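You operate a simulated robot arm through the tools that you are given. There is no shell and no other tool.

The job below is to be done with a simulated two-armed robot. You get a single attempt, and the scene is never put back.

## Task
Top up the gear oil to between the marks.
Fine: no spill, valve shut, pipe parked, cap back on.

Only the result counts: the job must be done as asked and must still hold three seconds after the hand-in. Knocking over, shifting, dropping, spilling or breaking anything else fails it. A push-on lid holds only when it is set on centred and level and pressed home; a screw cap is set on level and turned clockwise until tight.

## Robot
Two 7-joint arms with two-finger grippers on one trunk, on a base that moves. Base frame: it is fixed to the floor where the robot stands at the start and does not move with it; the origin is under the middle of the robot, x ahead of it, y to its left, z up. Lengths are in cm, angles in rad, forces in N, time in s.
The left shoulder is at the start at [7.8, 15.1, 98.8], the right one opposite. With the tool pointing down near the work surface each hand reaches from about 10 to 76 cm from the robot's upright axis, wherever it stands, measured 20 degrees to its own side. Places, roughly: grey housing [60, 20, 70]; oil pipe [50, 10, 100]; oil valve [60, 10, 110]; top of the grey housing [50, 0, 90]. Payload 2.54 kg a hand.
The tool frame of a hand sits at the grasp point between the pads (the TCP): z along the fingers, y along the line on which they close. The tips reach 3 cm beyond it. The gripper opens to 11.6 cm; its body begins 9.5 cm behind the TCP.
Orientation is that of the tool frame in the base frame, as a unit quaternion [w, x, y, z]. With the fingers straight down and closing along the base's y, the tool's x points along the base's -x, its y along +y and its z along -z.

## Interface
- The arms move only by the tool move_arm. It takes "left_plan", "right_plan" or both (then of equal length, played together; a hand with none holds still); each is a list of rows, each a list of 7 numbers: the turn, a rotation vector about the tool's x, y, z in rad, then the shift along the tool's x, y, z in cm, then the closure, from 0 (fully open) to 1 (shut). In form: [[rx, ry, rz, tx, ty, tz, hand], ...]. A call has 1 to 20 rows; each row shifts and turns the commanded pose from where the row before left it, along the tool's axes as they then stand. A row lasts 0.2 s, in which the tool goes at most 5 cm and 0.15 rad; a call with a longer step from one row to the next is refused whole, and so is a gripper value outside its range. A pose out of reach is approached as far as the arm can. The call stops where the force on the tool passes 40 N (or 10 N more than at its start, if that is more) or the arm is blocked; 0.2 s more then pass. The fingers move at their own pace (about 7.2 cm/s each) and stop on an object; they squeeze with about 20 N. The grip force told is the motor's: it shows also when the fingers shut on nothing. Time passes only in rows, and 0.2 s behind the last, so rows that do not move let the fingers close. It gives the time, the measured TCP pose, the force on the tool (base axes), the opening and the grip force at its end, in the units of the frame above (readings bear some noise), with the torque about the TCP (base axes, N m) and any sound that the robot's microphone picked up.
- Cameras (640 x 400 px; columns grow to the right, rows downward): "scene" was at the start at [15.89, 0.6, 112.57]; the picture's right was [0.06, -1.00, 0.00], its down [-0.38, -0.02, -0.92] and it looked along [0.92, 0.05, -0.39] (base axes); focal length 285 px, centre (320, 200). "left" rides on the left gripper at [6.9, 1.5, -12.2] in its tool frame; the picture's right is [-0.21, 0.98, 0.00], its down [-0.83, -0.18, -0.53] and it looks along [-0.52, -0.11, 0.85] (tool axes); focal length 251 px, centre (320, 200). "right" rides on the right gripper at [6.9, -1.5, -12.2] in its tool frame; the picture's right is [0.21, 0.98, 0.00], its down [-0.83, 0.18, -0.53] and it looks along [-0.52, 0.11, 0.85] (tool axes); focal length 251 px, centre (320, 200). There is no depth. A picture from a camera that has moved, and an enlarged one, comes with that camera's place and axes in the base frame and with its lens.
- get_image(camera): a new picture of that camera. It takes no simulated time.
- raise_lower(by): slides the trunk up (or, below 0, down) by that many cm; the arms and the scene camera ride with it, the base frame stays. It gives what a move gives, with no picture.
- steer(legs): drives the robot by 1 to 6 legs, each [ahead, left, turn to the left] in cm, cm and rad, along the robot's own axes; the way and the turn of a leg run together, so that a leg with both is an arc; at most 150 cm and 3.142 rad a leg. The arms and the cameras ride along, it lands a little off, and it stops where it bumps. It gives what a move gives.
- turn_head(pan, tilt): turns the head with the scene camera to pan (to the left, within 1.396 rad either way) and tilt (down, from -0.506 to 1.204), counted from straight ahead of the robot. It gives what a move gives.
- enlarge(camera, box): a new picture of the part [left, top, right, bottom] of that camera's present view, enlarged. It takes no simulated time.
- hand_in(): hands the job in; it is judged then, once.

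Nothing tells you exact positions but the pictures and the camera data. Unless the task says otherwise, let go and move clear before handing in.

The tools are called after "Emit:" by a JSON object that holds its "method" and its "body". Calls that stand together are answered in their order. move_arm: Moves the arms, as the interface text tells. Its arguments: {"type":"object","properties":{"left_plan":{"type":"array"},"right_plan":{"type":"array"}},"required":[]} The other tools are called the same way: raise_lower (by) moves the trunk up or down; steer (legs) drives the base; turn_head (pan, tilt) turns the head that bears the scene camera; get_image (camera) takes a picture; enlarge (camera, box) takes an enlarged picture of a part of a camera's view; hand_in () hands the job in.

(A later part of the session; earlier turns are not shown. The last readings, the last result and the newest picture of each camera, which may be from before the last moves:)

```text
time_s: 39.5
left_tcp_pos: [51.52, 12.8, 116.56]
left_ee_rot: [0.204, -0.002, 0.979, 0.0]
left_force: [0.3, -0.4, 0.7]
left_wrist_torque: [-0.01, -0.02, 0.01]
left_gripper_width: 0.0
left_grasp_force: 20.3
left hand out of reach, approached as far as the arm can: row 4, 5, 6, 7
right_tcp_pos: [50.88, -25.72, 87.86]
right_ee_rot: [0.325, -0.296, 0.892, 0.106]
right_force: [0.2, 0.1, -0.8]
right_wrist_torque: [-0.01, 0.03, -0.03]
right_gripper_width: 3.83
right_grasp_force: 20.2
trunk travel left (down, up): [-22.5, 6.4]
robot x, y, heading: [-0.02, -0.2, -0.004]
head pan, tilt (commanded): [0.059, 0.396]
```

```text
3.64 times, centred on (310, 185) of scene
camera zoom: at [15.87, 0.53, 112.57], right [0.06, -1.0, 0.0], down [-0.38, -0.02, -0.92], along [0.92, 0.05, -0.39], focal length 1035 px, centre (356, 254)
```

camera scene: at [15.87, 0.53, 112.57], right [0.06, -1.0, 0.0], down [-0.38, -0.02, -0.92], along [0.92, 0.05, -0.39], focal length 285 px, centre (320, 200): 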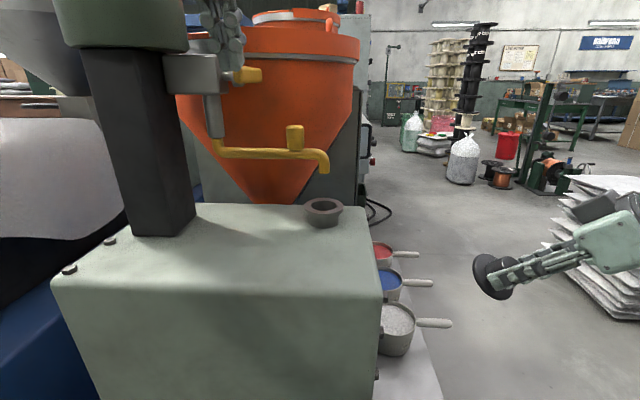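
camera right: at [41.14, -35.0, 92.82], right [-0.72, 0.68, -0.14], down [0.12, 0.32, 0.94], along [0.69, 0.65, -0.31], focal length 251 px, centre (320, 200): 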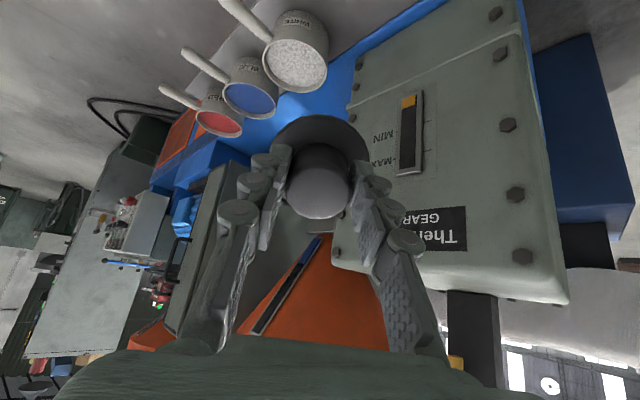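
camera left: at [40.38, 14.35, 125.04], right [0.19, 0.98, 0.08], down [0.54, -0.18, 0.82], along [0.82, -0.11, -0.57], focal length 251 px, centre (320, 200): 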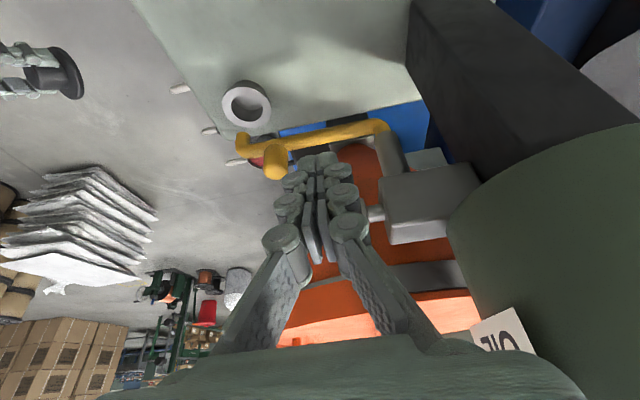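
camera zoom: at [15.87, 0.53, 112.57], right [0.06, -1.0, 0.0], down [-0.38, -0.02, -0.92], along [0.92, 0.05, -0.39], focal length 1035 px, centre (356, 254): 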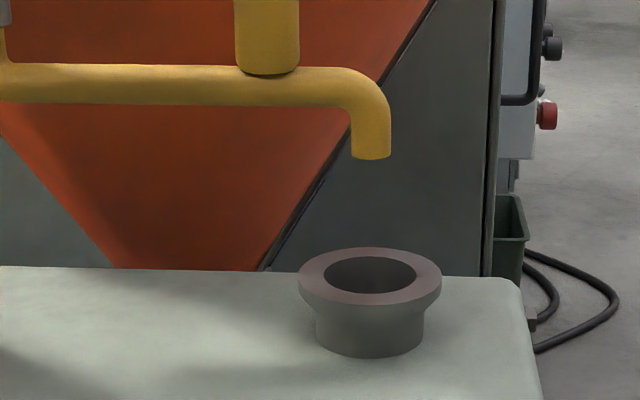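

The pipe stayed put over the mouth. The left arm is near its limit at this height, so I'll raise the trunk by 6 cm to give it more freedom, then re-aim the right hand at the glass.

Emit:
{"method": "raise_lower", "body": {"by": 6}}

Emit:
{"method": "get_image", "body": {"camera": "scene"}}

Emit:
{"method": "get_image", "body": {"camera": "right"}}

```text
time_s: 40.5
left_tcp_pos: [51.54, 12.83, 122.56]
left_ee_rot: [0.205, -0.002, 0.979, 0.0]
left_force: [1.2, 0.1, 0.1]
left_wrist_torque: [0.01, -0.01, 0.01]
left_gripper_width: 0.0
left_grasp_force: 20.0
right_tcp_pos: [50.95, -25.8, 93.85]
right_ee_rot: [0.325, -0.296, 0.892, 0.107]
right_force: [1.3, -0.4, -0.1]
right_wrist_torque: [0.04, 0.01, 0.04]
right_gripper_width: 3.81
right_grasp_force: 20.0
trunk travel left (down, up): [-28.5, 0.4]
robot x, y, heading: [-0.51, -0.23, -0.003]
head pan, tilt (commanded): [0.059, 0.396]
```

```text
taken
camera scene: at [15.9, 0.51, 118.56], right [0.06, -1.0, 0.0], down [-0.38, -0.02, -0.92], along [0.92, 0.05, -0.39], focal length 285 px, centre (320, 200)
```

scene: 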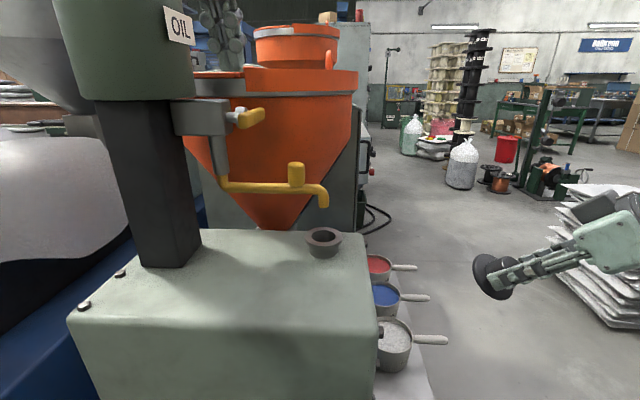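

```text
taken
camera right: at [41.15, -35.01, 98.79], right [-0.72, 0.68, -0.14], down [0.12, 0.32, 0.94], along [0.69, 0.65, -0.31], focal length 251 px, centre (320, 200)
```

right: 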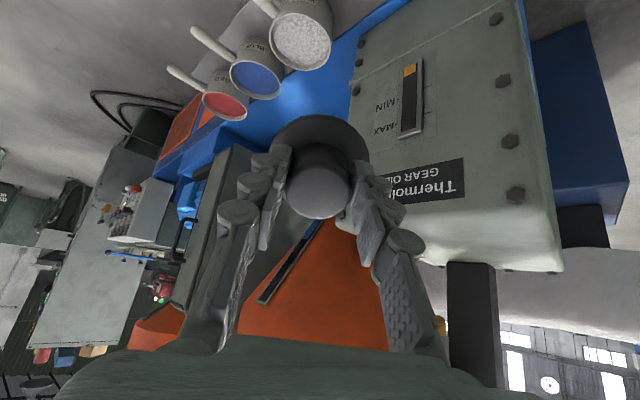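

The glass is still fully in the right camera's view, so the right hand can stay as it is. I'll enlarge the glass and the valve area from the new height.

Emit:
{"method": "enlarge", "body": {"camera": "right", "box": [360, 40, 460, 160]}}

Emit:
{"method": "enlarge", "body": {"camera": "scene", "box": [170, 0, 350, 260]}}

Emit:
{"method": "get_image", "body": {"camera": "left"}}

```text
3.33 times, centred on (410, 100) of right
camera zoom: at [41.15, -35.01, 98.79], right [-0.72, 0.68, -0.14], down [0.12, 0.32, 0.94], along [0.69, 0.65, -0.31], focal length 838 px, centre (20, 533)
```

zoom: 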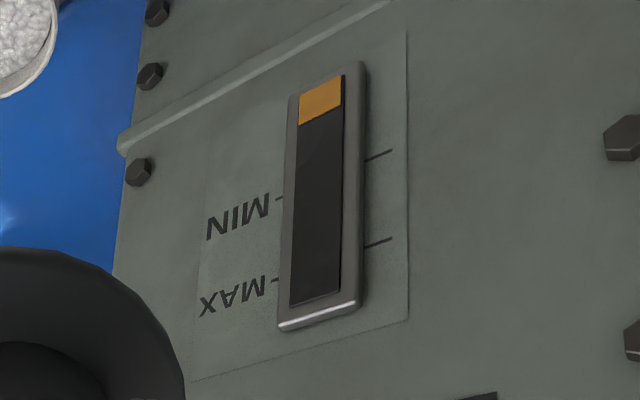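

```text
1.54 times, centred on (260, 130) of scene
camera zoom: at [15.9, 0.51, 118.56], right [0.06, -1.0, 0.0], down [-0.38, -0.02, -0.92], along [0.92, 0.05, -0.39], focal length 438 px, centre (412, 308)
```

zoom: 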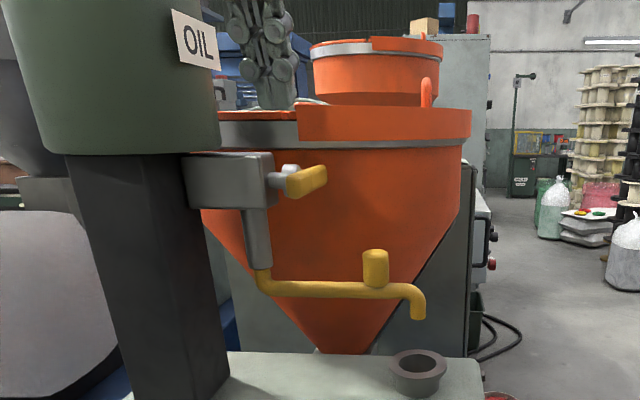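

```text
taken
camera left: at [40.41, 14.32, 131.01], right [0.19, 0.98, 0.08], down [0.54, -0.18, 0.82], along [0.82, -0.11, -0.57], focal length 251 px, centre (320, 200)
```

left: 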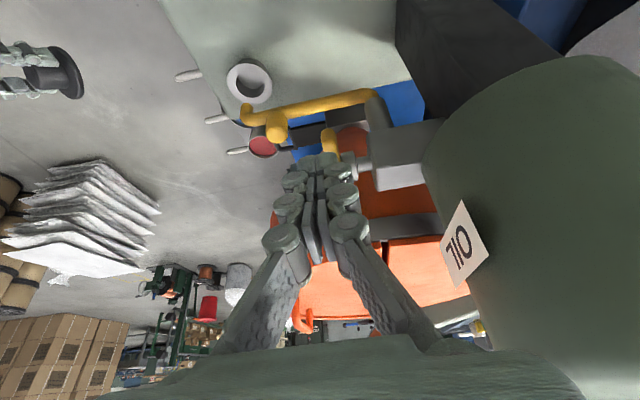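

Emit:
{"method": "enlarge", "body": {"camera": "left", "box": [230, 60, 430, 200]}}

Emit:
{"method": "enlarge", "body": {"camera": "scene", "box": [220, 90, 290, 150]}}

```text
2.86 times, centred on (330, 130) of left
camera zoom: at [40.41, 14.32, 131.01], right [0.19, 0.98, 0.08], down [0.54, -0.18, 0.82], along [0.82, -0.11, -0.57], focal length 718 px, centre (291, 400)
```

zoom: 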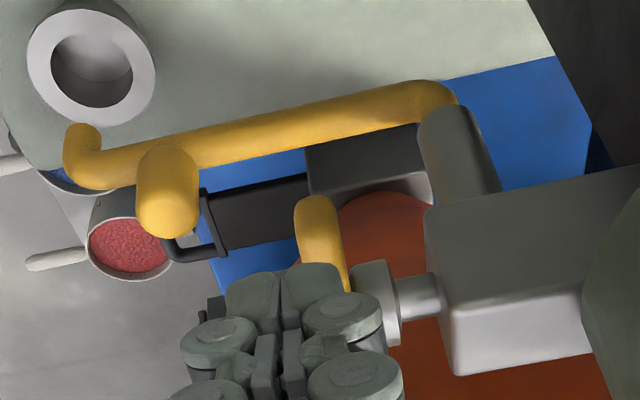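

```text
6.67 times, centred on (255, 120) of scene
camera zoom: at [15.9, 0.51, 118.56], right [0.06, -1.0, 0.0], down [-0.38, -0.02, -0.92], along [0.92, 0.05, -0.39], focal length 1897 px, centre (753, 733)
```

zoom: 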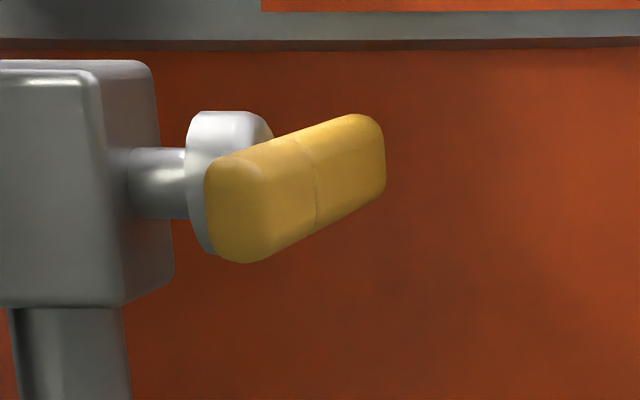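

From this height I can see the T-bar well: it runs x 54.5–64.5 at y≈13.3 with its top near z=114.4. I'll bring the closed fingertips just above its near end.

Emit:
{"method": "move_arm", "body": {"left_plan": [[0, 0, 0, -1.36, 0.1, 2.88, 1], [0, 0, 0, -1.36, 0.1, 2.88, 1], [0, 0, 0, 0, 0, 0, 1]]}}

Emit:
{"method": "enlarge", "body": {"camera": "scene", "box": [170, 20, 310, 160]}}

Emit:
{"method": "enlarge", "body": {"camera": "left", "box": [230, 60, 430, 200]}}

```text
time_s: 41.3
left_tcp_pos: [56.58, 13.51, 118.49]
left_ee_rot: [0.204, -0.001, 0.979, 0.0]
left_force: [-0.2, 0.7, -0.7]
left_wrist_torque: [-0.01, 0.02, 0.0]
left_gripper_width: 0.0
left_grasp_force: 20.2
left hand out of reach, approached as far as the arm can: row 2
right_tcp_pos: [50.94, -25.81, 93.85]
right_ee_rot: [0.325, -0.296, 0.892, 0.106]
right_force: [0.1, -0.3, 0.2]
right_wrist_torque: [0.02, 0.01, 0.03]
right_gripper_width: 3.84
right_grasp_force: 20.0
trunk travel left (down, up): [-28.5, 0.4]
robot x, y, heading: [0.16, -0.37, -0.003]
head pan, tilt (commanded): [0.059, 0.396]
```

```text
2.86 times, centred on (240, 90) of scene
camera zoom: at [15.86, 0.51, 118.57], right [0.06, -1.0, 0.0], down [-0.38, -0.02, -0.92], along [0.92, 0.05, -0.39], focal length 813 px, centre (549, 514)
```

zoom: 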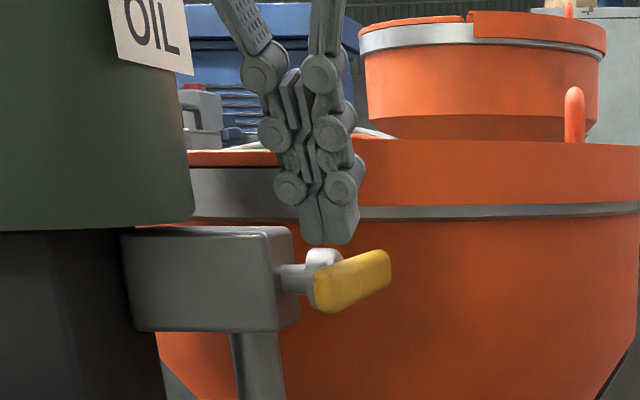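

```text
2.86 times, centred on (330, 130) of left
camera zoom: at [45.52, 14.98, 126.89], right [0.19, 0.98, 0.08], down [0.54, -0.18, 0.82], along [0.82, -0.11, -0.57], focal length 718 px, centre (291, 400)
```

zoom: 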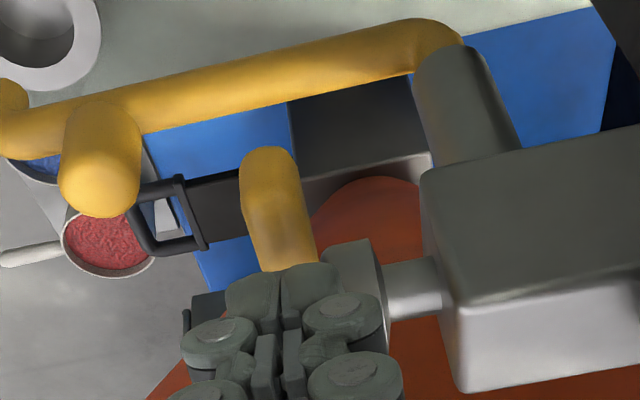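

The forward reach at this tilt is nearly used up, and I'll need to reach the far end of the bar to close the valve. I'll test in free air whether an upright hand reaches further.

Emit:
{"method": "move_arm", "body": {"left_plan": [[0, 0, 0, 0, 0, -2.5, 1], [0, 0.137, 0, 0, 0, 0, 1], [0, 0.137, 0, 0, 0, 0, 1], [0, 0.137, 0, 0, 0, 0, 1], [0, 0, 0, -2, -0.2, 0, 1], [0, 0, 0, -2, -0.2, 0, 1], [0, 0, 0, -2, 0, 0, 1], [0, 0, 0, 0, 0, 0, 1]]}}

Emit:
{"method": "enlarge", "body": {"camera": "scene", "box": [170, 20, 310, 160]}}

Emit:
{"method": "get_image", "body": {"camera": "left"}}

```text
time_s: 42.5
left_tcp_pos: [51.94, 17.46, 118.19]
left_ee_rot: [0.004, 0.007, 1.0, -0.001]
left_force: [-19.6, -13.5, 6.2]
left_wrist_torque: [1.66, -2.06, 0.44]
left_gripper_width: 0.02
left_grasp_force: 19.6
left hand out of reach, approached as far as the arm can: row 1, 2, 3, 4, 5
right_tcp_pos: [50.55, -26.05, 94.0]
right_ee_rot: [0.327, -0.296, 0.891, 0.106]
right_force: [-0.5, 0.0, -0.8]
right_wrist_torque: [-0.02, 0.0, 0.03]
right_gripper_width: 3.82
right_grasp_force: 20.5
trunk travel left (down, up): [-28.5, 0.4]
robot x, y, heading: [0.07, -0.22, -0.008]
head pan, tilt (commanded): [0.059, 0.396]
stopped in row 5 (left hand): the force on the tool passed its limit at 49 N (the readings are from after the stop); the commanded pose is now the measured one
```

```text
2.86 times, centred on (240, 90) of scene
camera zoom: at [15.48, 0.22, 118.63], right [0.06, -1.0, 0.0], down [-0.38, -0.02, -0.92], along [0.92, 0.05, -0.38], focal length 813 px, centre (549, 514)
```

zoom: 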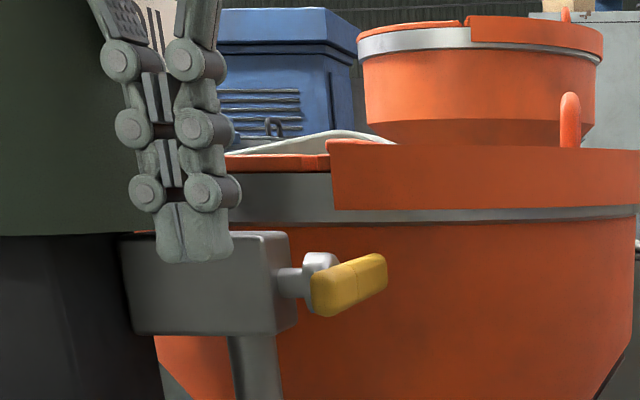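

```text
taken
camera left: at [45.04, 19.27, 130.28], right [0.23, 0.97, 0.0], down [0.82, -0.19, 0.54], along [0.53, -0.12, -0.84], focal length 251 px, centre (320, 200)
```

left: 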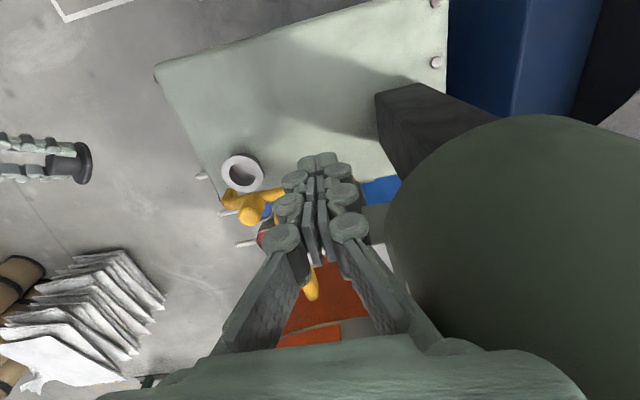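

The hand drifted while out of reach and now touches the tank, so I'll move straight back off it. I won't use upright poses at this height again.

Emit:
{"method": "move_arm", "body": {"left_plan": [[0, 0, 0, 2, -1.5, 0, 1], [0, 0, 0, 2, -1.5, 0, 1], [0, 0, 0, 0, 0, 0, 1]]}}

Emit:
{"method": "get_image", "body": {"camera": "scene"}}

Emit:
{"method": "enlarge", "body": {"camera": "right", "box": [360, 40, 460, 160]}}

```text
time_s: 43.3
left_tcp_pos: [48.39, 15.07, 117.71]
left_ee_rot: [0.001, 0.004, 1.0, -0.003]
left_force: [0.1, -0.1, 0.2]
left_wrist_torque: [0.02, -0.02, 0.0]
left_gripper_width: 0.01
left_grasp_force: 19.9
right_tcp_pos: [50.95, -25.91, 93.93]
right_ee_rot: [0.324, -0.296, 0.892, 0.106]
right_force: [-0.5, 0.1, 0.1]
right_wrist_torque: [0.0, -0.03, -0.01]
right_gripper_width: 3.83
right_grasp_force: 20.3
trunk travel left (down, up): [-28.5, 0.4]
robot x, y, heading: [-0.23, 0.03, -0.003]
head pan, tilt (commanded): [0.059, 0.396]
```

```text
taken
camera scene: at [15.84, 0.46, 118.57], right [0.06, -1.0, 0.0], down [-0.38, -0.02, -0.92], along [0.92, 0.05, -0.39], focal length 285 px, centre (320, 200)
```

scene: 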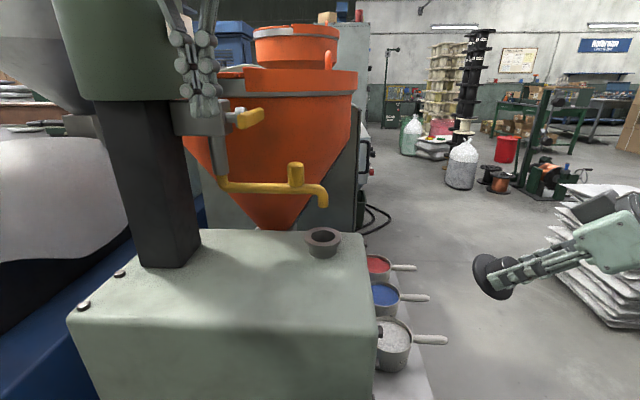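

```text
3.33 times, centred on (410, 100) of right
camera zoom: at [41.07, -35.09, 98.81], right [-0.71, 0.69, -0.14], down [0.12, 0.32, 0.94], along [0.69, 0.65, -0.31], focal length 838 px, centre (20, 533)
```

zoom: 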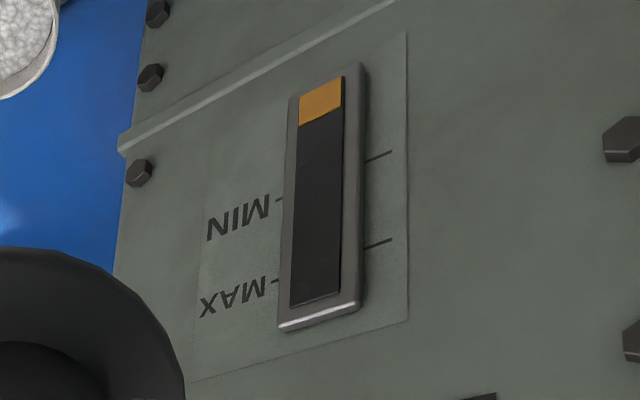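

Everything is intact and the level is unchanged. Instead of upright, I'll use the closed fingers as a forward-pointing poker (tilt about 1.2 rad), staying clear of both the head and the tank, and work the bar's near end from above or below.

Emit:
{"method": "move_arm", "body": {"left_plan": [[0, -0.133, 0, 0, 0, 0, 1], [0, -0.133, 0, 0, 0, 0, 1], [0, -0.133, 0, 0, 0, 0, 1], [0, -0.133, 0, -0.87, 0, 0.5, 1], [0, -0.133, 0, -0.8, 0, 0.6, 1], [0, -0.133, 0, 0, 0, 0, 1], [0, -0.133, 0, 0, 0, 0, 1], [0, 0, 0, 0, 0, 0, 1]]}}

Emit:
{"method": "get_image", "body": {"camera": "scene"}}

Emit:
{"method": "get_image", "body": {"camera": "left"}}

```text
time_s: 45.1
left_tcp_pos: [50.34, 15.04, 117.5]
left_ee_rot: [0.451, 0.003, 0.892, -0.005]
left_force: [-0.1, 0.1, 0.1]
left_wrist_torque: [0.01, 0.0, -0.03]
left_gripper_width: 0.0
left_grasp_force: 19.7
right_tcp_pos: [50.94, -25.89, 93.97]
right_ee_rot: [0.324, -0.297, 0.892, 0.107]
right_force: [0.3, 0.3, -0.8]
right_wrist_torque: [0.0, -0.02, -0.04]
right_gripper_width: 3.84
right_grasp_force: 20.4
trunk travel left (down, up): [-28.5, 0.4]
robot x, y, heading: [-0.2, -0.1, -0.006]
head pan, tilt (commanded): [0.059, 0.396]
```

```text
taken
camera scene: at [15.85, 0.46, 118.57], right [0.06, -1.0, 0.0], down [-0.38, -0.02, -0.92], along [0.92, 0.05, -0.39], focal length 285 px, centre (320, 200)
```

scene: 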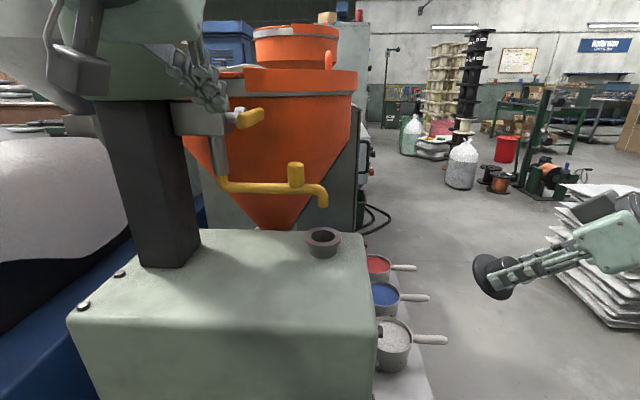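

```text
taken
camera left: at [36.6, 16.77, 119.12], right [0.14, 0.98, 0.17], down [0.06, -0.18, 0.98], along [0.99, -0.13, -0.08], focal length 251 px, centre (320, 200)
```

left: 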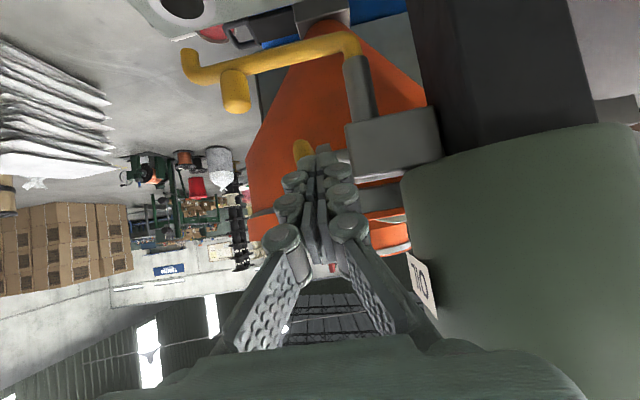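

Emit:
{"method": "move_arm", "body": {"left_plan": [[0, -0.13, 0, 0, -0.9, 0, 1], [0, -0.13, 0, 0, -0.9, 0, 1], [0, 0, 0, -0.67, 0, 1.72, 1], [0, 0, 0, -0.67, 0, 1.72, 1], [0, 0, 0, 0, 0, 0, 1]]}}

Emit:
{"method": "enlarge", "body": {"camera": "scene", "box": [150, 20, 310, 180]}}

Emit:
{"method": "enlarge", "body": {"camera": "left", "box": [220, 60, 420, 220]}}

```text
time_s: 46.3
left_tcp_pos: [54.06, 13.29, 117.47]
left_ee_rot: [0.563, 0.002, 0.826, -0.004]
left_force: [0.8, -0.5, 0.4]
left_wrist_torque: [-0.01, -0.01, 0.0]
left_gripper_width: 0.02
left_grasp_force: 19.6
right_tcp_pos: [50.92, -25.93, 93.73]
right_ee_rot: [0.326, -0.295, 0.892, 0.107]
right_force: [0.6, 0.4, 0.3]
right_wrist_torque: [-0.03, 0.01, -0.01]
right_gripper_width: 3.82
right_grasp_force: 20.1
trunk travel left (down, up): [-28.5, 0.4]
robot x, y, heading: [0.08, 0.04, -0.003]
head pan, tilt (commanded): [0.059, 0.396]
```

```text
2.50 times, centred on (230, 100) of scene
camera zoom: at [15.83, 0.46, 118.57], right [0.06, -1.0, 0.0], down [-0.38, -0.02, -0.92], along [0.92, 0.05, -0.39], focal length 712 px, centre (545, 450)
```

zoom: 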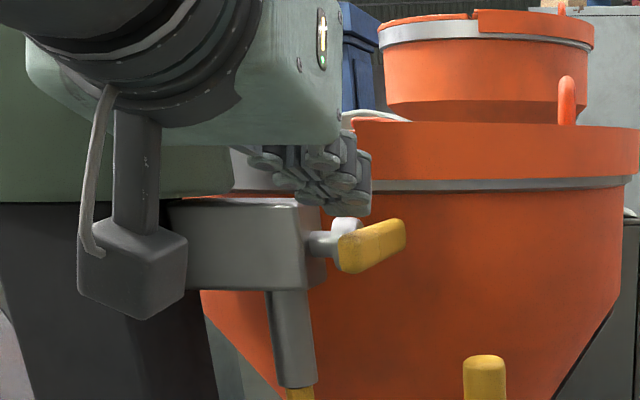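

```text
2.50 times, centred on (320, 140) of left
camera zoom: at [40.34, 14.97, 115.53], right [0.09, 0.98, 0.19], down [-0.2, -0.17, 0.96], along [0.98, -0.12, 0.18], focal length 629 px, centre (320, 350)
```

zoom: 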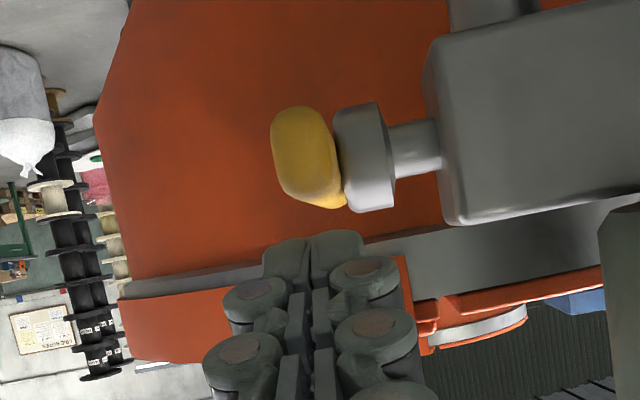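

The fingertips are right above the bar's near end and aligned with it. I'll push down gently, watching for movement, flow or a hard stop.

Emit:
{"method": "move_arm", "body": {"left_plan": [[0, 0, 0, 0.466, 0, 0.181, 1], [0, 0, 0, 0.466, 0, 0.181, 1], [0, 0, 0, 0.466, 0, 0.181, 1], [0, 0, 0, 0.373, 0, 0.145, 1]]}}

Emit:
{"method": "enlarge", "body": {"camera": "scene", "box": [210, 60, 350, 260]}}

Emit:
{"method": "enlarge", "body": {"camera": "left", "box": [220, 60, 420, 220]}}

Emit:
{"method": "enlarge", "body": {"camera": "right", "box": [360, 40, 460, 160]}}

```text
time_s: 47.3
left_tcp_pos: [54.03, 13.19, 115.5]
left_ee_rot: [0.563, 0.002, 0.826, -0.005]
left_force: [-0.8, 0.3, -0.2]
left_wrist_torque: [-0.04, 0.03, 0.01]
left_gripper_width: 0.0
left_grasp_force: 20.5
right_tcp_pos: [50.83, -25.9, 93.89]
right_ee_rot: [0.325, -0.296, 0.892, 0.106]
right_force: [0.2, -0.1, -0.5]
right_wrist_torque: [0.02, -0.01, -0.01]
right_gripper_width: 3.8
right_grasp_force: 19.6
trunk travel left (down, up): [-28.5, 0.4]
robot x, y, heading: [0.05, 0.44, -0.002]
head pan, tilt (commanded): [0.059, 0.396]
```

```text
2.00 times, centred on (280, 160) of scene
camera zoom: at [15.85, 0.46, 118.57], right [0.06, -1.0, 0.0], down [-0.38, -0.02, -0.92], along [0.92, 0.05, -0.39], focal length 569 px, centre (400, 280)
```

zoom: 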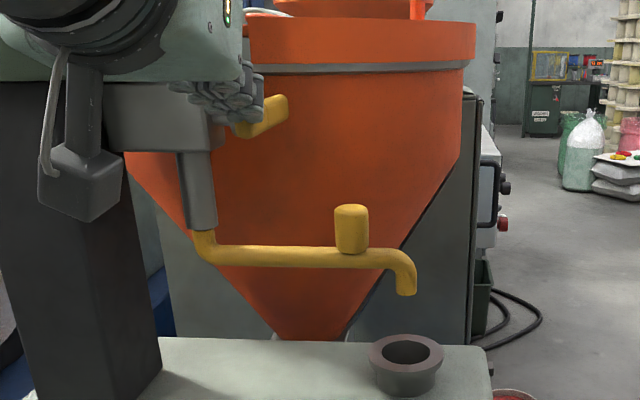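

```text
2.50 times, centred on (320, 140) of left
camera zoom: at [40.32, 14.95, 113.58], right [0.09, 0.98, 0.19], down [-0.2, -0.17, 0.97], along [0.98, -0.12, 0.18], focal length 629 px, centre (320, 350)
```

zoom: 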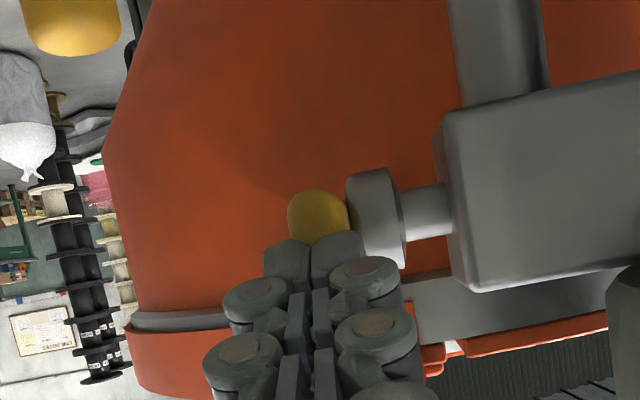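

```text
3.33 times, centred on (410, 100) of right
camera zoom: at [41.07, -35.09, 98.81], right [-0.71, 0.69, -0.14], down [0.12, 0.32, 0.94], along [0.69, 0.65, -0.31], focal length 838 px, centre (20, 533)
```

zoom: 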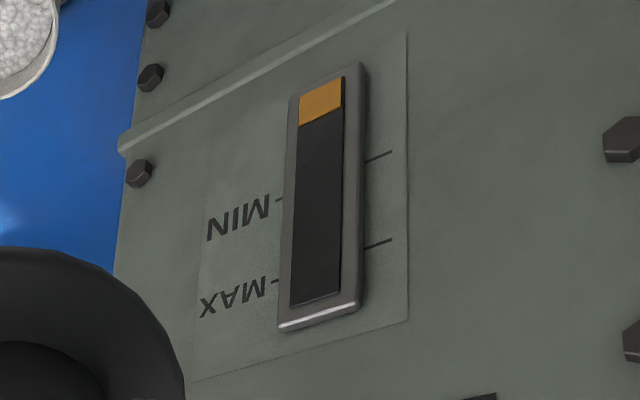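

Emit:
{"method": "move_arm", "body": {"left_plan": [[0, 0, 0, 0.466, 0, 0.181, 1], [0, 0, 0, 0.466, 0, 0.181, 1], [0, 0, 0, 0, 0, 0, 1]]}}

Emit:
{"method": "enlarge", "body": {"camera": "scene", "box": [210, 60, 350, 260]}}

Emit:
{"method": "enlarge", "body": {"camera": "scene", "box": [200, 80, 290, 150]}}

Emit:
{"method": "enlarge", "body": {"camera": "right", "box": [360, 40, 460, 160]}}

```text
time_s: 48.1
left_tcp_pos: [54.0, 13.22, 114.61]
left_ee_rot: [0.563, 0.002, 0.827, -0.004]
left_force: [0.0, 0.2, -0.2]
left_wrist_torque: [0.04, 0.01, 0.01]
left_gripper_width: 0.02
left_grasp_force: 19.8
right_tcp_pos: [50.92, -25.91, 93.92]
right_ee_rot: [0.325, -0.295, 0.892, 0.105]
right_force: [0.8, -0.2, -1.2]
right_wrist_torque: [-0.04, 0.01, -0.01]
right_gripper_width: 3.82
right_grasp_force: 20.4
trunk travel left (down, up): [-28.5, 0.4]
robot x, y, heading: [-0.1, -0.09, -0.008]
head pan, tilt (commanded): [0.059, 0.396]
```

```text
2.00 times, centred on (280, 160) of scene
camera zoom: at [15.84, 0.46, 118.57], right [0.06, -1.0, 0.0], down [-0.38, -0.02, -0.92], along [0.92, 0.05, -0.39], focal length 569 px, centre (400, 280)
```

zoom: 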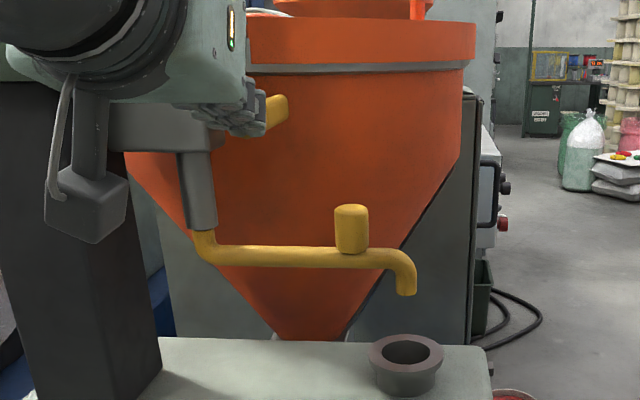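

```text
5.71 times, centred on (245, 115) of scene
camera zoom: at [15.84, 0.46, 118.57], right [0.06, -1.0, 0.0], down [-0.38, -0.02, -0.92], along [0.92, 0.05, -0.39], focal length 1626 px, centre (749, 686)
```

zoom: 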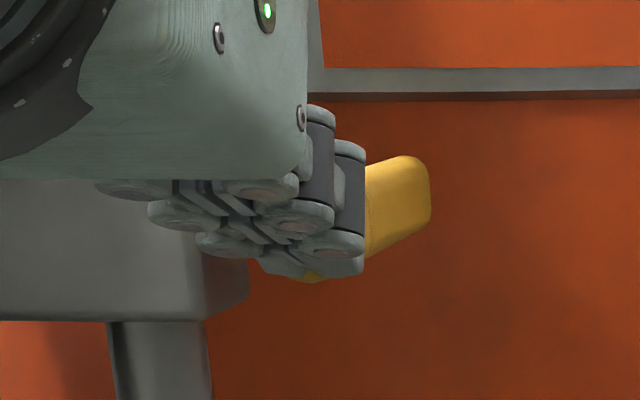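

```text
3.33 times, centred on (410, 100) of right
camera zoom: at [41.07, -35.09, 98.81], right [-0.71, 0.69, -0.14], down [0.12, 0.32, 0.94], along [0.69, 0.65, -0.31], focal length 838 px, centre (20, 533)
```

zoom: 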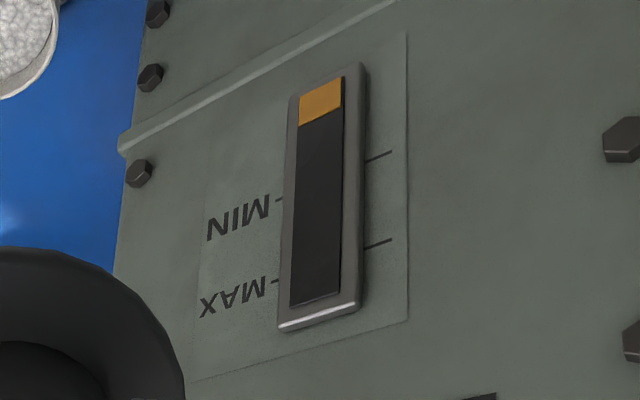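

Emit:
{"method": "enlarge", "body": {"camera": "left", "box": [260, 100, 380, 190]}}

Emit:
{"method": "get_image", "body": {"camera": "left"}}

```text
4.44 times, centred on (320, 145) of left
camera zoom: at [40.31, 14.89, 112.64], right [0.09, 0.98, 0.19], down [-0.2, -0.17, 0.97], along [0.98, -0.12, 0.18], focal length 1118 px, centre (320, 444)
```

zoom: 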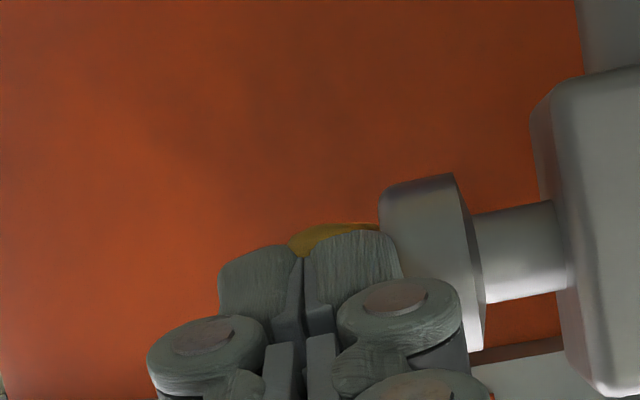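

```text
taken
camera left: at [40.31, 14.89, 112.64], right [0.09, 0.98, 0.19], down [-0.2, -0.17, 0.97], along [0.98, -0.12, 0.18], focal length 251 px, centre (320, 200)
```

left: 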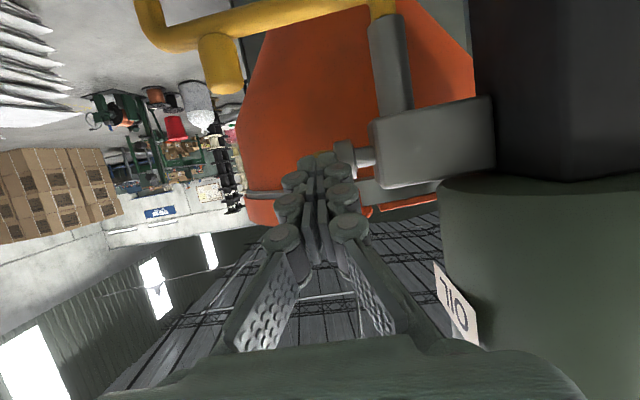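

The tips were still just short of the bar, in front of it rather than above it. I'll go up, 1.2 cm further forward, and come down again.

Emit:
{"method": "move_arm", "body": {"left_plan": [[0, 0, 0, -2.42, 0, -0.957, 1], [0, 0, 0, -0.44, 0, 1.117, 1], [0, 0, 0, 0.466, 0, 0.184, 1], [0, 0, 0, 0.466, 0, 0.184, 1], [0, 0, 0, 0.28, 0, 0.11, 1], [0, 0, 0, 0, 0, 0, 1]]}}

Emit:
{"method": "enlarge", "body": {"camera": "scene", "box": [200, 80, 290, 150]}}

Emit:
{"method": "enlarge", "body": {"camera": "left", "box": [260, 100, 380, 190]}}

```text
time_s: 49.5
left_tcp_pos: [55.24, 13.23, 115.79]
left_ee_rot: [0.563, 0.004, 0.827, -0.005]
left_force: [-0.3, -0.3, 0.7]
left_wrist_torque: [-0.01, -0.02, 0.01]
left_gripper_width: 0.0
left_grasp_force: 19.8
right_tcp_pos: [50.83, -26.02, 93.89]
right_ee_rot: [0.326, -0.295, 0.892, 0.105]
right_force: [-0.8, -0.2, -0.6]
right_wrist_torque: [-0.03, -0.03, 0.05]
right_gripper_width: 3.83
right_grasp_force: 19.7
trunk travel left (down, up): [-28.5, 0.4]
robot x, y, heading: [0.23, -0.02, -0.005]
head pan, tilt (commanded): [0.059, 0.396]
```

```text
5.71 times, centred on (245, 115) of scene
camera zoom: at [15.84, 0.46, 118.57], right [0.06, -1.0, 0.0], down [-0.38, -0.02, -0.92], along [0.92, 0.05, -0.39], focal length 1626 px, centre (749, 686)
```

zoom: 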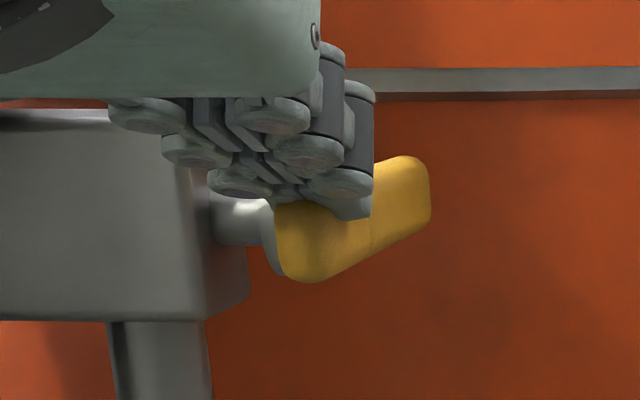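

```text
4.44 times, centred on (320, 145) of left
camera zoom: at [41.49, 14.9, 113.85], right [0.09, 0.98, 0.2], down [-0.2, -0.17, 0.96], along [0.98, -0.12, 0.18], focal length 1118 px, centre (320, 444)
```

zoom: 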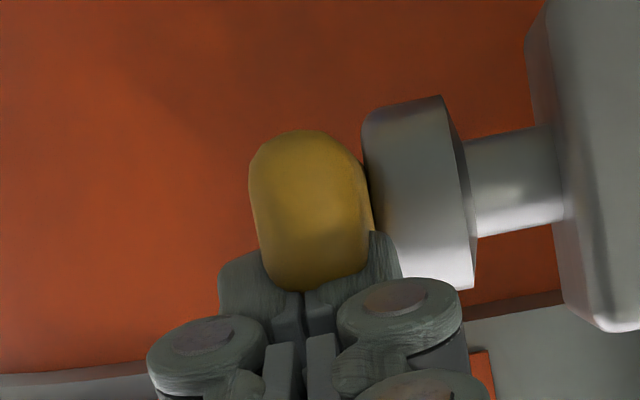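

Now the bar's near end is in front of and below the fingertips, so they are properly over it. Pushing down in small steps.

Emit:
{"method": "move_arm", "body": {"left_plan": [[0, 0, 0, 0.466, 0, 0.184, 1], [0, 0, 0, 0.466, 0, 0.184, 1]]}}

Emit:
{"method": "enlarge", "body": {"camera": "scene", "box": [200, 80, 290, 150]}}

Emit:
{"method": "enlarge", "body": {"camera": "left", "box": [260, 100, 380, 190]}}

Emit:
{"method": "enlarge", "body": {"camera": "scene", "box": [270, 160, 360, 260]}}

```text
time_s: 50.1
left_tcp_pos: [55.21, 13.21, 114.81]
left_ee_rot: [0.563, 0.003, 0.826, -0.005]
left_force: [-0.8, -0.2, -0.2]
left_wrist_torque: [0.01, 0.02, 0.02]
left_gripper_width: 0.0
left_grasp_force: 20.8
right_tcp_pos: [50.98, -25.95, 93.99]
right_ee_rot: [0.325, -0.296, 0.892, 0.106]
right_force: [-0.1, 0.7, -0.2]
right_wrist_torque: [-0.02, 0.0, -0.01]
right_gripper_width: 3.84
right_grasp_force: 20.1
trunk travel left (down, up): [-28.5, 0.4]
robot x, y, heading: [0.12, -0.25, 0.001]
head pan, tilt (commanded): [0.059, 0.396]
```

```text
5.71 times, centred on (245, 115) of scene
camera zoom: at [15.85, 0.46, 118.57], right [0.06, -1.0, 0.0], down [-0.38, -0.02, -0.92], along [0.92, 0.05, -0.39], focal length 1626 px, centre (749, 686)
```

zoom: 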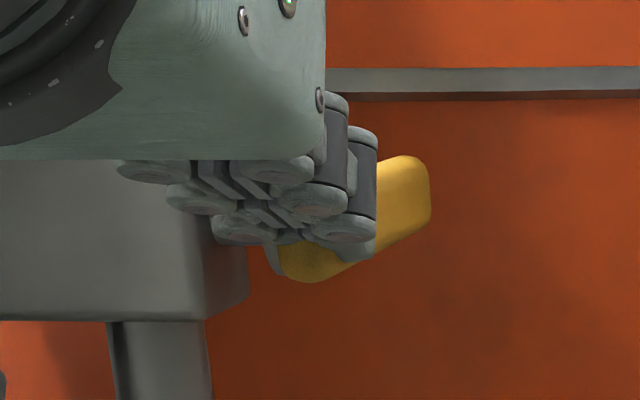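

```text
4.44 times, centred on (320, 145) of left
camera zoom: at [41.47, 14.92, 112.85], right [0.09, 0.98, 0.19], down [-0.2, -0.17, 0.97], along [0.98, -0.12, 0.18], focal length 1118 px, centre (320, 444)
```

zoom: 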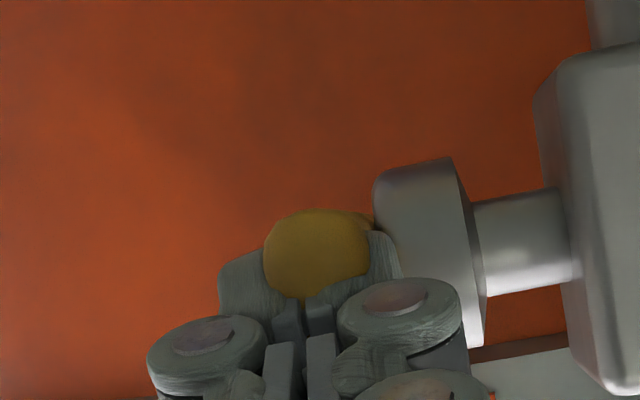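

```text
4.00 times, centred on (315, 210) of scene
camera zoom: at [15.85, 0.46, 118.57], right [0.06, -1.0, 0.0], down [-0.38, -0.02, -0.92], along [0.92, 0.05, -0.39], focal length 1138 px, centre (340, 160)
```

zoom: 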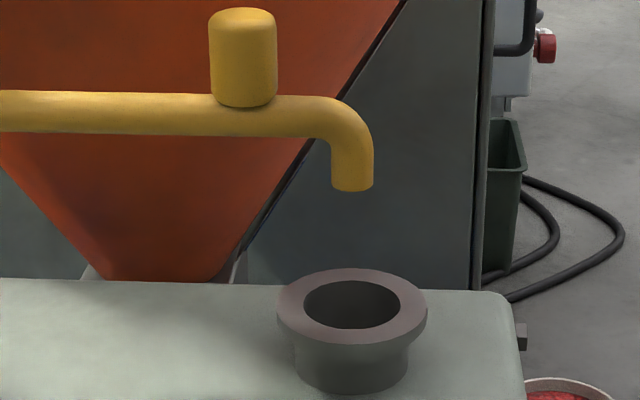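

Emit:
{"method": "move_arm", "body": {"left_plan": [[0, 0, 0, 0.466, 0, 0.184, 1]]}}

Emit:
{"method": "enlarge", "body": {"camera": "scene", "box": [200, 80, 290, 150]}}

Emit:
{"method": "enlarge", "body": {"camera": "left", "box": [260, 100, 380, 190]}}

```text
time_s: 50.5
left_tcp_pos: [55.26, 13.22, 114.34]
left_ee_rot: [0.563, 0.002, 0.827, -0.005]
left_force: [-0.3, 0.4, -1.0]
left_wrist_torque: [-0.03, 0.01, -0.04]
left_gripper_width: 0.02
left_grasp_force: 20.0
right_tcp_pos: [50.91, -25.84, 93.88]
right_ee_rot: [0.325, -0.296, 0.892, 0.107]
right_force: [0.4, -0.6, 0.1]
right_wrist_torque: [-0.03, 0.0, 0.0]
right_gripper_width: 3.83
right_grasp_force: 19.9
trunk travel left (down, up): [-28.5, 0.4]
robot x, y, heading: [0.11, 0.02, -0.004]
head pan, tilt (commanded): [0.059, 0.396]
```

```text
5.71 times, centred on (245, 115) of scene
camera zoom: at [15.85, 0.46, 118.57], right [0.06, -1.0, 0.0], down [-0.38, -0.02, -0.92], along [0.92, 0.05, -0.39], focal length 1626 px, centre (749, 686)
```

zoom: 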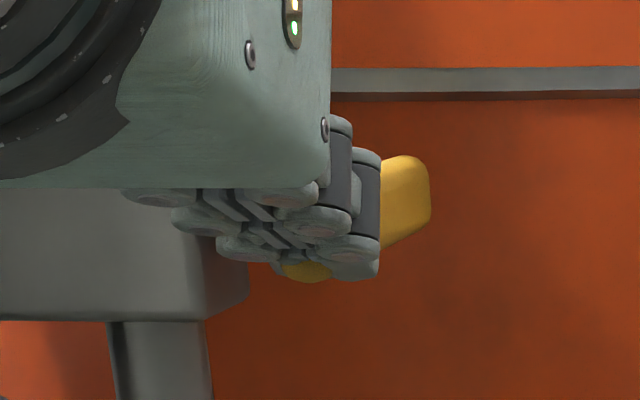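

```text
4.44 times, centred on (320, 145) of left
camera zoom: at [41.46, 14.87, 112.38], right [0.09, 0.98, 0.19], down [-0.2, -0.17, 0.97], along [0.98, -0.12, 0.18], focal length 1118 px, centre (320, 444)
```

zoom: 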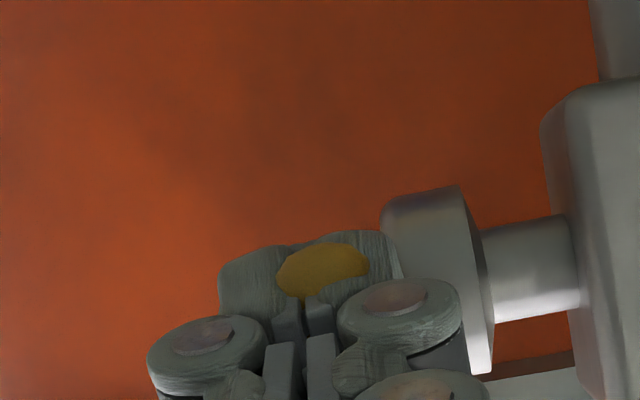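

The fingertips show no reaction against the bar even where they visually overlap it, so a plain push isn't reliable. Instead I'll grip the bar's near end by its sides. The pads close along y, so the bar can pivot between them, and I can open and shut with the same grip.

Emit:
{"method": "move_arm", "body": {"left_plan": [[0, 0, 0, 1.47, 0, -3.72, 1], [0, 0, 0, 0, 0, 0, 0.7], [0, 0, 0, 0, 0, 0, 0.7], [0, 0, 0, 0, 0, 0, 0.7]]}}

Emit:
{"method": "enlarge", "body": {"camera": "left", "box": [240, 90, 400, 210]}}

Emit:
{"method": "enlarge", "body": {"camera": "scene", "box": [180, 60, 290, 150]}}

```text
time_s: 51.5
left_tcp_pos: [51.1, 13.13, 114.33]
left_ee_rot: [0.563, 0.003, 0.826, -0.005]
left_force: [0.2, 0.2, -0.5]
left_wrist_torque: [0.0, -0.01, 0.0]
left_gripper_width: 3.48
left_grasp_force: 0.1
right_tcp_pos: [50.87, -25.79, 93.88]
right_ee_rot: [0.324, -0.296, 0.892, 0.106]
right_force: [0.7, 0.3, -0.9]
right_wrist_torque: [-0.03, -0.02, 0.0]
right_gripper_width: 3.83
right_grasp_force: 20.3
trunk travel left (down, up): [-28.5, 0.4]
robot x, y, heading: [-0.07, -0.29, -0.004]
head pan, tilt (commanded): [0.059, 0.396]
```

```text
3.33 times, centred on (320, 150) of left
camera zoom: at [37.42, 14.81, 112.35], right [0.09, 0.98, 0.19], down [-0.2, -0.17, 0.96], along [0.98, -0.12, 0.18], focal length 838 px, centre (320, 367)
```

zoom: 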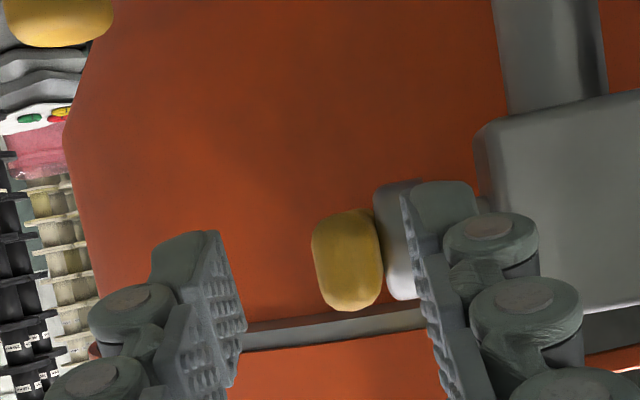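

```text
4.44 times, centred on (235, 105) of scene
camera zoom: at [15.85, 0.46, 118.57], right [0.06, -1.0, 0.0], down [-0.38, -0.02, -0.92], along [0.92, 0.05, -0.39], focal length 1265 px, centre (698, 622)
```

zoom: 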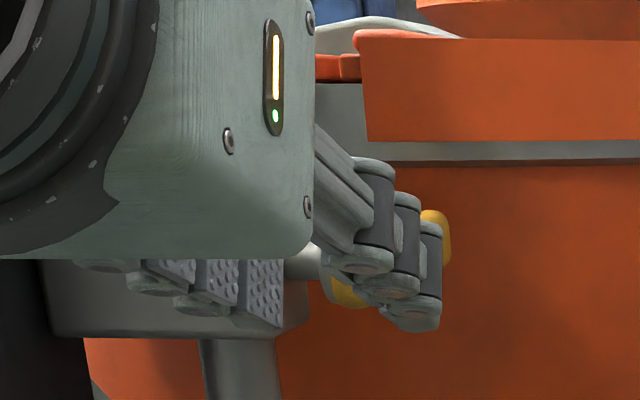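

The bar's end is framed between the open fingers. I'll centre on it, narrow the opening a little, move in so the pads flank its near end, and check before closing.

Emit:
{"method": "move_arm", "body": {"left_plan": [[0, 0, 0, 0, 0.5, 0, 0.75], [0, 0, 0, -0.65, 0, 2.06, 0.75], [0, 0, 0, -0.65, 0, 2.06, 0.75], [0, 0, 0, 0, 0, 0, 0.75]]}}

Emit:
{"method": "enlarge", "body": {"camera": "left", "box": [240, 90, 400, 210]}}

Emit:
{"method": "enlarge", "body": {"camera": "scene", "box": [180, 60, 290, 150]}}

```text
time_s: 52.5
left_tcp_pos: [55.5, 13.67, 114.02]
left_ee_rot: [0.562, 0.003, 0.827, -0.005]
left_force: [-0.9, 0.2, -0.1]
left_wrist_torque: [-0.01, 0.0, 0.03]
left_gripper_width: 2.88
left_grasp_force: 0.1
right_tcp_pos: [50.85, -25.98, 93.9]
right_ee_rot: [0.325, -0.296, 0.892, 0.107]
right_force: [-0.5, 1.1, 0.2]
right_wrist_torque: [-0.03, 0.01, 0.0]
right_gripper_width: 3.83
right_grasp_force: 20.3
trunk travel left (down, up): [-28.5, 0.4]
robot x, y, heading: [-0.16, -0.14, -0.002]
head pan, tilt (commanded): [0.059, 0.396]
```

```text
3.33 times, centred on (320, 150) of left
camera zoom: at [41.8, 15.34, 112.04], right [0.09, 0.98, 0.2], down [-0.2, -0.17, 0.96], along [0.98, -0.12, 0.18], focal length 838 px, centre (320, 367)
```

zoom: 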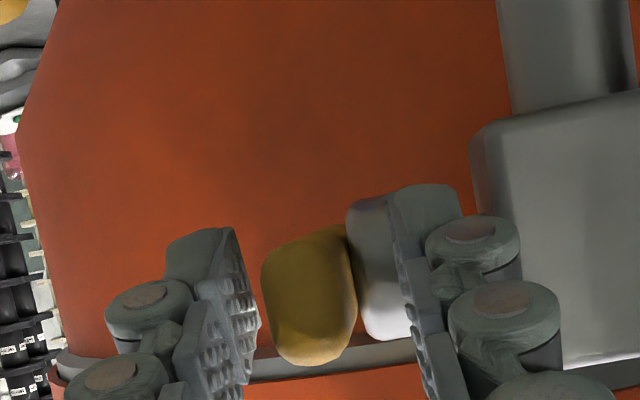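

```text
4.44 times, centred on (235, 105) of scene
camera zoom: at [15.83, 0.46, 118.57], right [0.06, -1.0, 0.0], down [-0.38, -0.02, -0.92], along [0.92, 0.05, -0.39], focal length 1265 px, centre (698, 622)
```

zoom: 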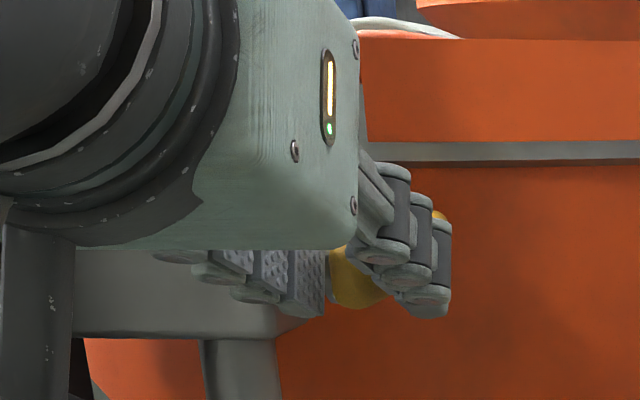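

The bar is centred between the pads with about 2 cm of overlap. Closing on it.

Emit:
{"method": "move_arm", "body": {"left_plan": [[0, 0, 0, 0, 0, 0, 0.85], [0, 0, 0, 0, 0, 0, 1], [0, 0, 0, 0, 0, 0, 1]]}}

Emit:
{"method": "enlarge", "body": {"camera": "left", "box": [240, 90, 400, 210]}}

Emit:
{"method": "enlarge", "body": {"camera": "right", "box": [360, 40, 460, 160]}}

```text
time_s: 53.3
left_tcp_pos: [55.44, 13.64, 114.03]
left_ee_rot: [0.562, 0.002, 0.827, -0.004]
left_force: [0.4, -0.5, 0.7]
left_wrist_torque: [0.01, -0.01, -0.01]
left_gripper_width: 0.0
left_grasp_force: 19.7
right_tcp_pos: [50.83, -25.92, 93.84]
right_ee_rot: [0.325, -0.297, 0.892, 0.106]
right_force: [-1.4, 0.2, -1.4]
right_wrist_torque: [0.02, 0.01, 0.02]
right_gripper_width: 3.83
right_grasp_force: 19.9
trunk travel left (down, up): [-28.5, 0.4]
robot x, y, heading: [-0.3, 0.09, -0.001]
head pan, tilt (commanded): [0.059, 0.396]
```

```text
3.33 times, centred on (320, 150) of left
camera zoom: at [41.79, 15.34, 112.04], right [0.09, 0.98, 0.19], down [-0.2, -0.17, 0.96], along [0.98, -0.12, 0.18], focal length 838 px, centre (320, 367)
```

zoom: 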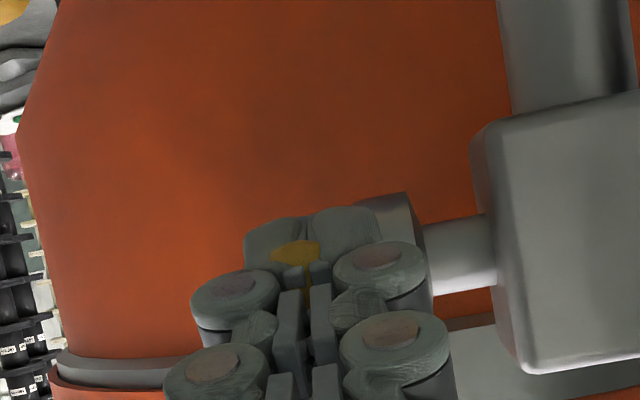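

```text
3.33 times, centred on (410, 100) of right
camera zoom: at [41.07, -35.09, 98.81], right [-0.71, 0.69, -0.14], down [0.12, 0.32, 0.94], along [0.69, 0.65, -0.31], focal length 838 px, centre (20, 533)
```

zoom: 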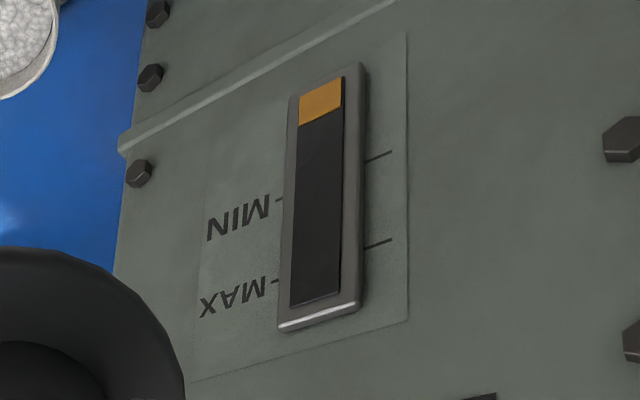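

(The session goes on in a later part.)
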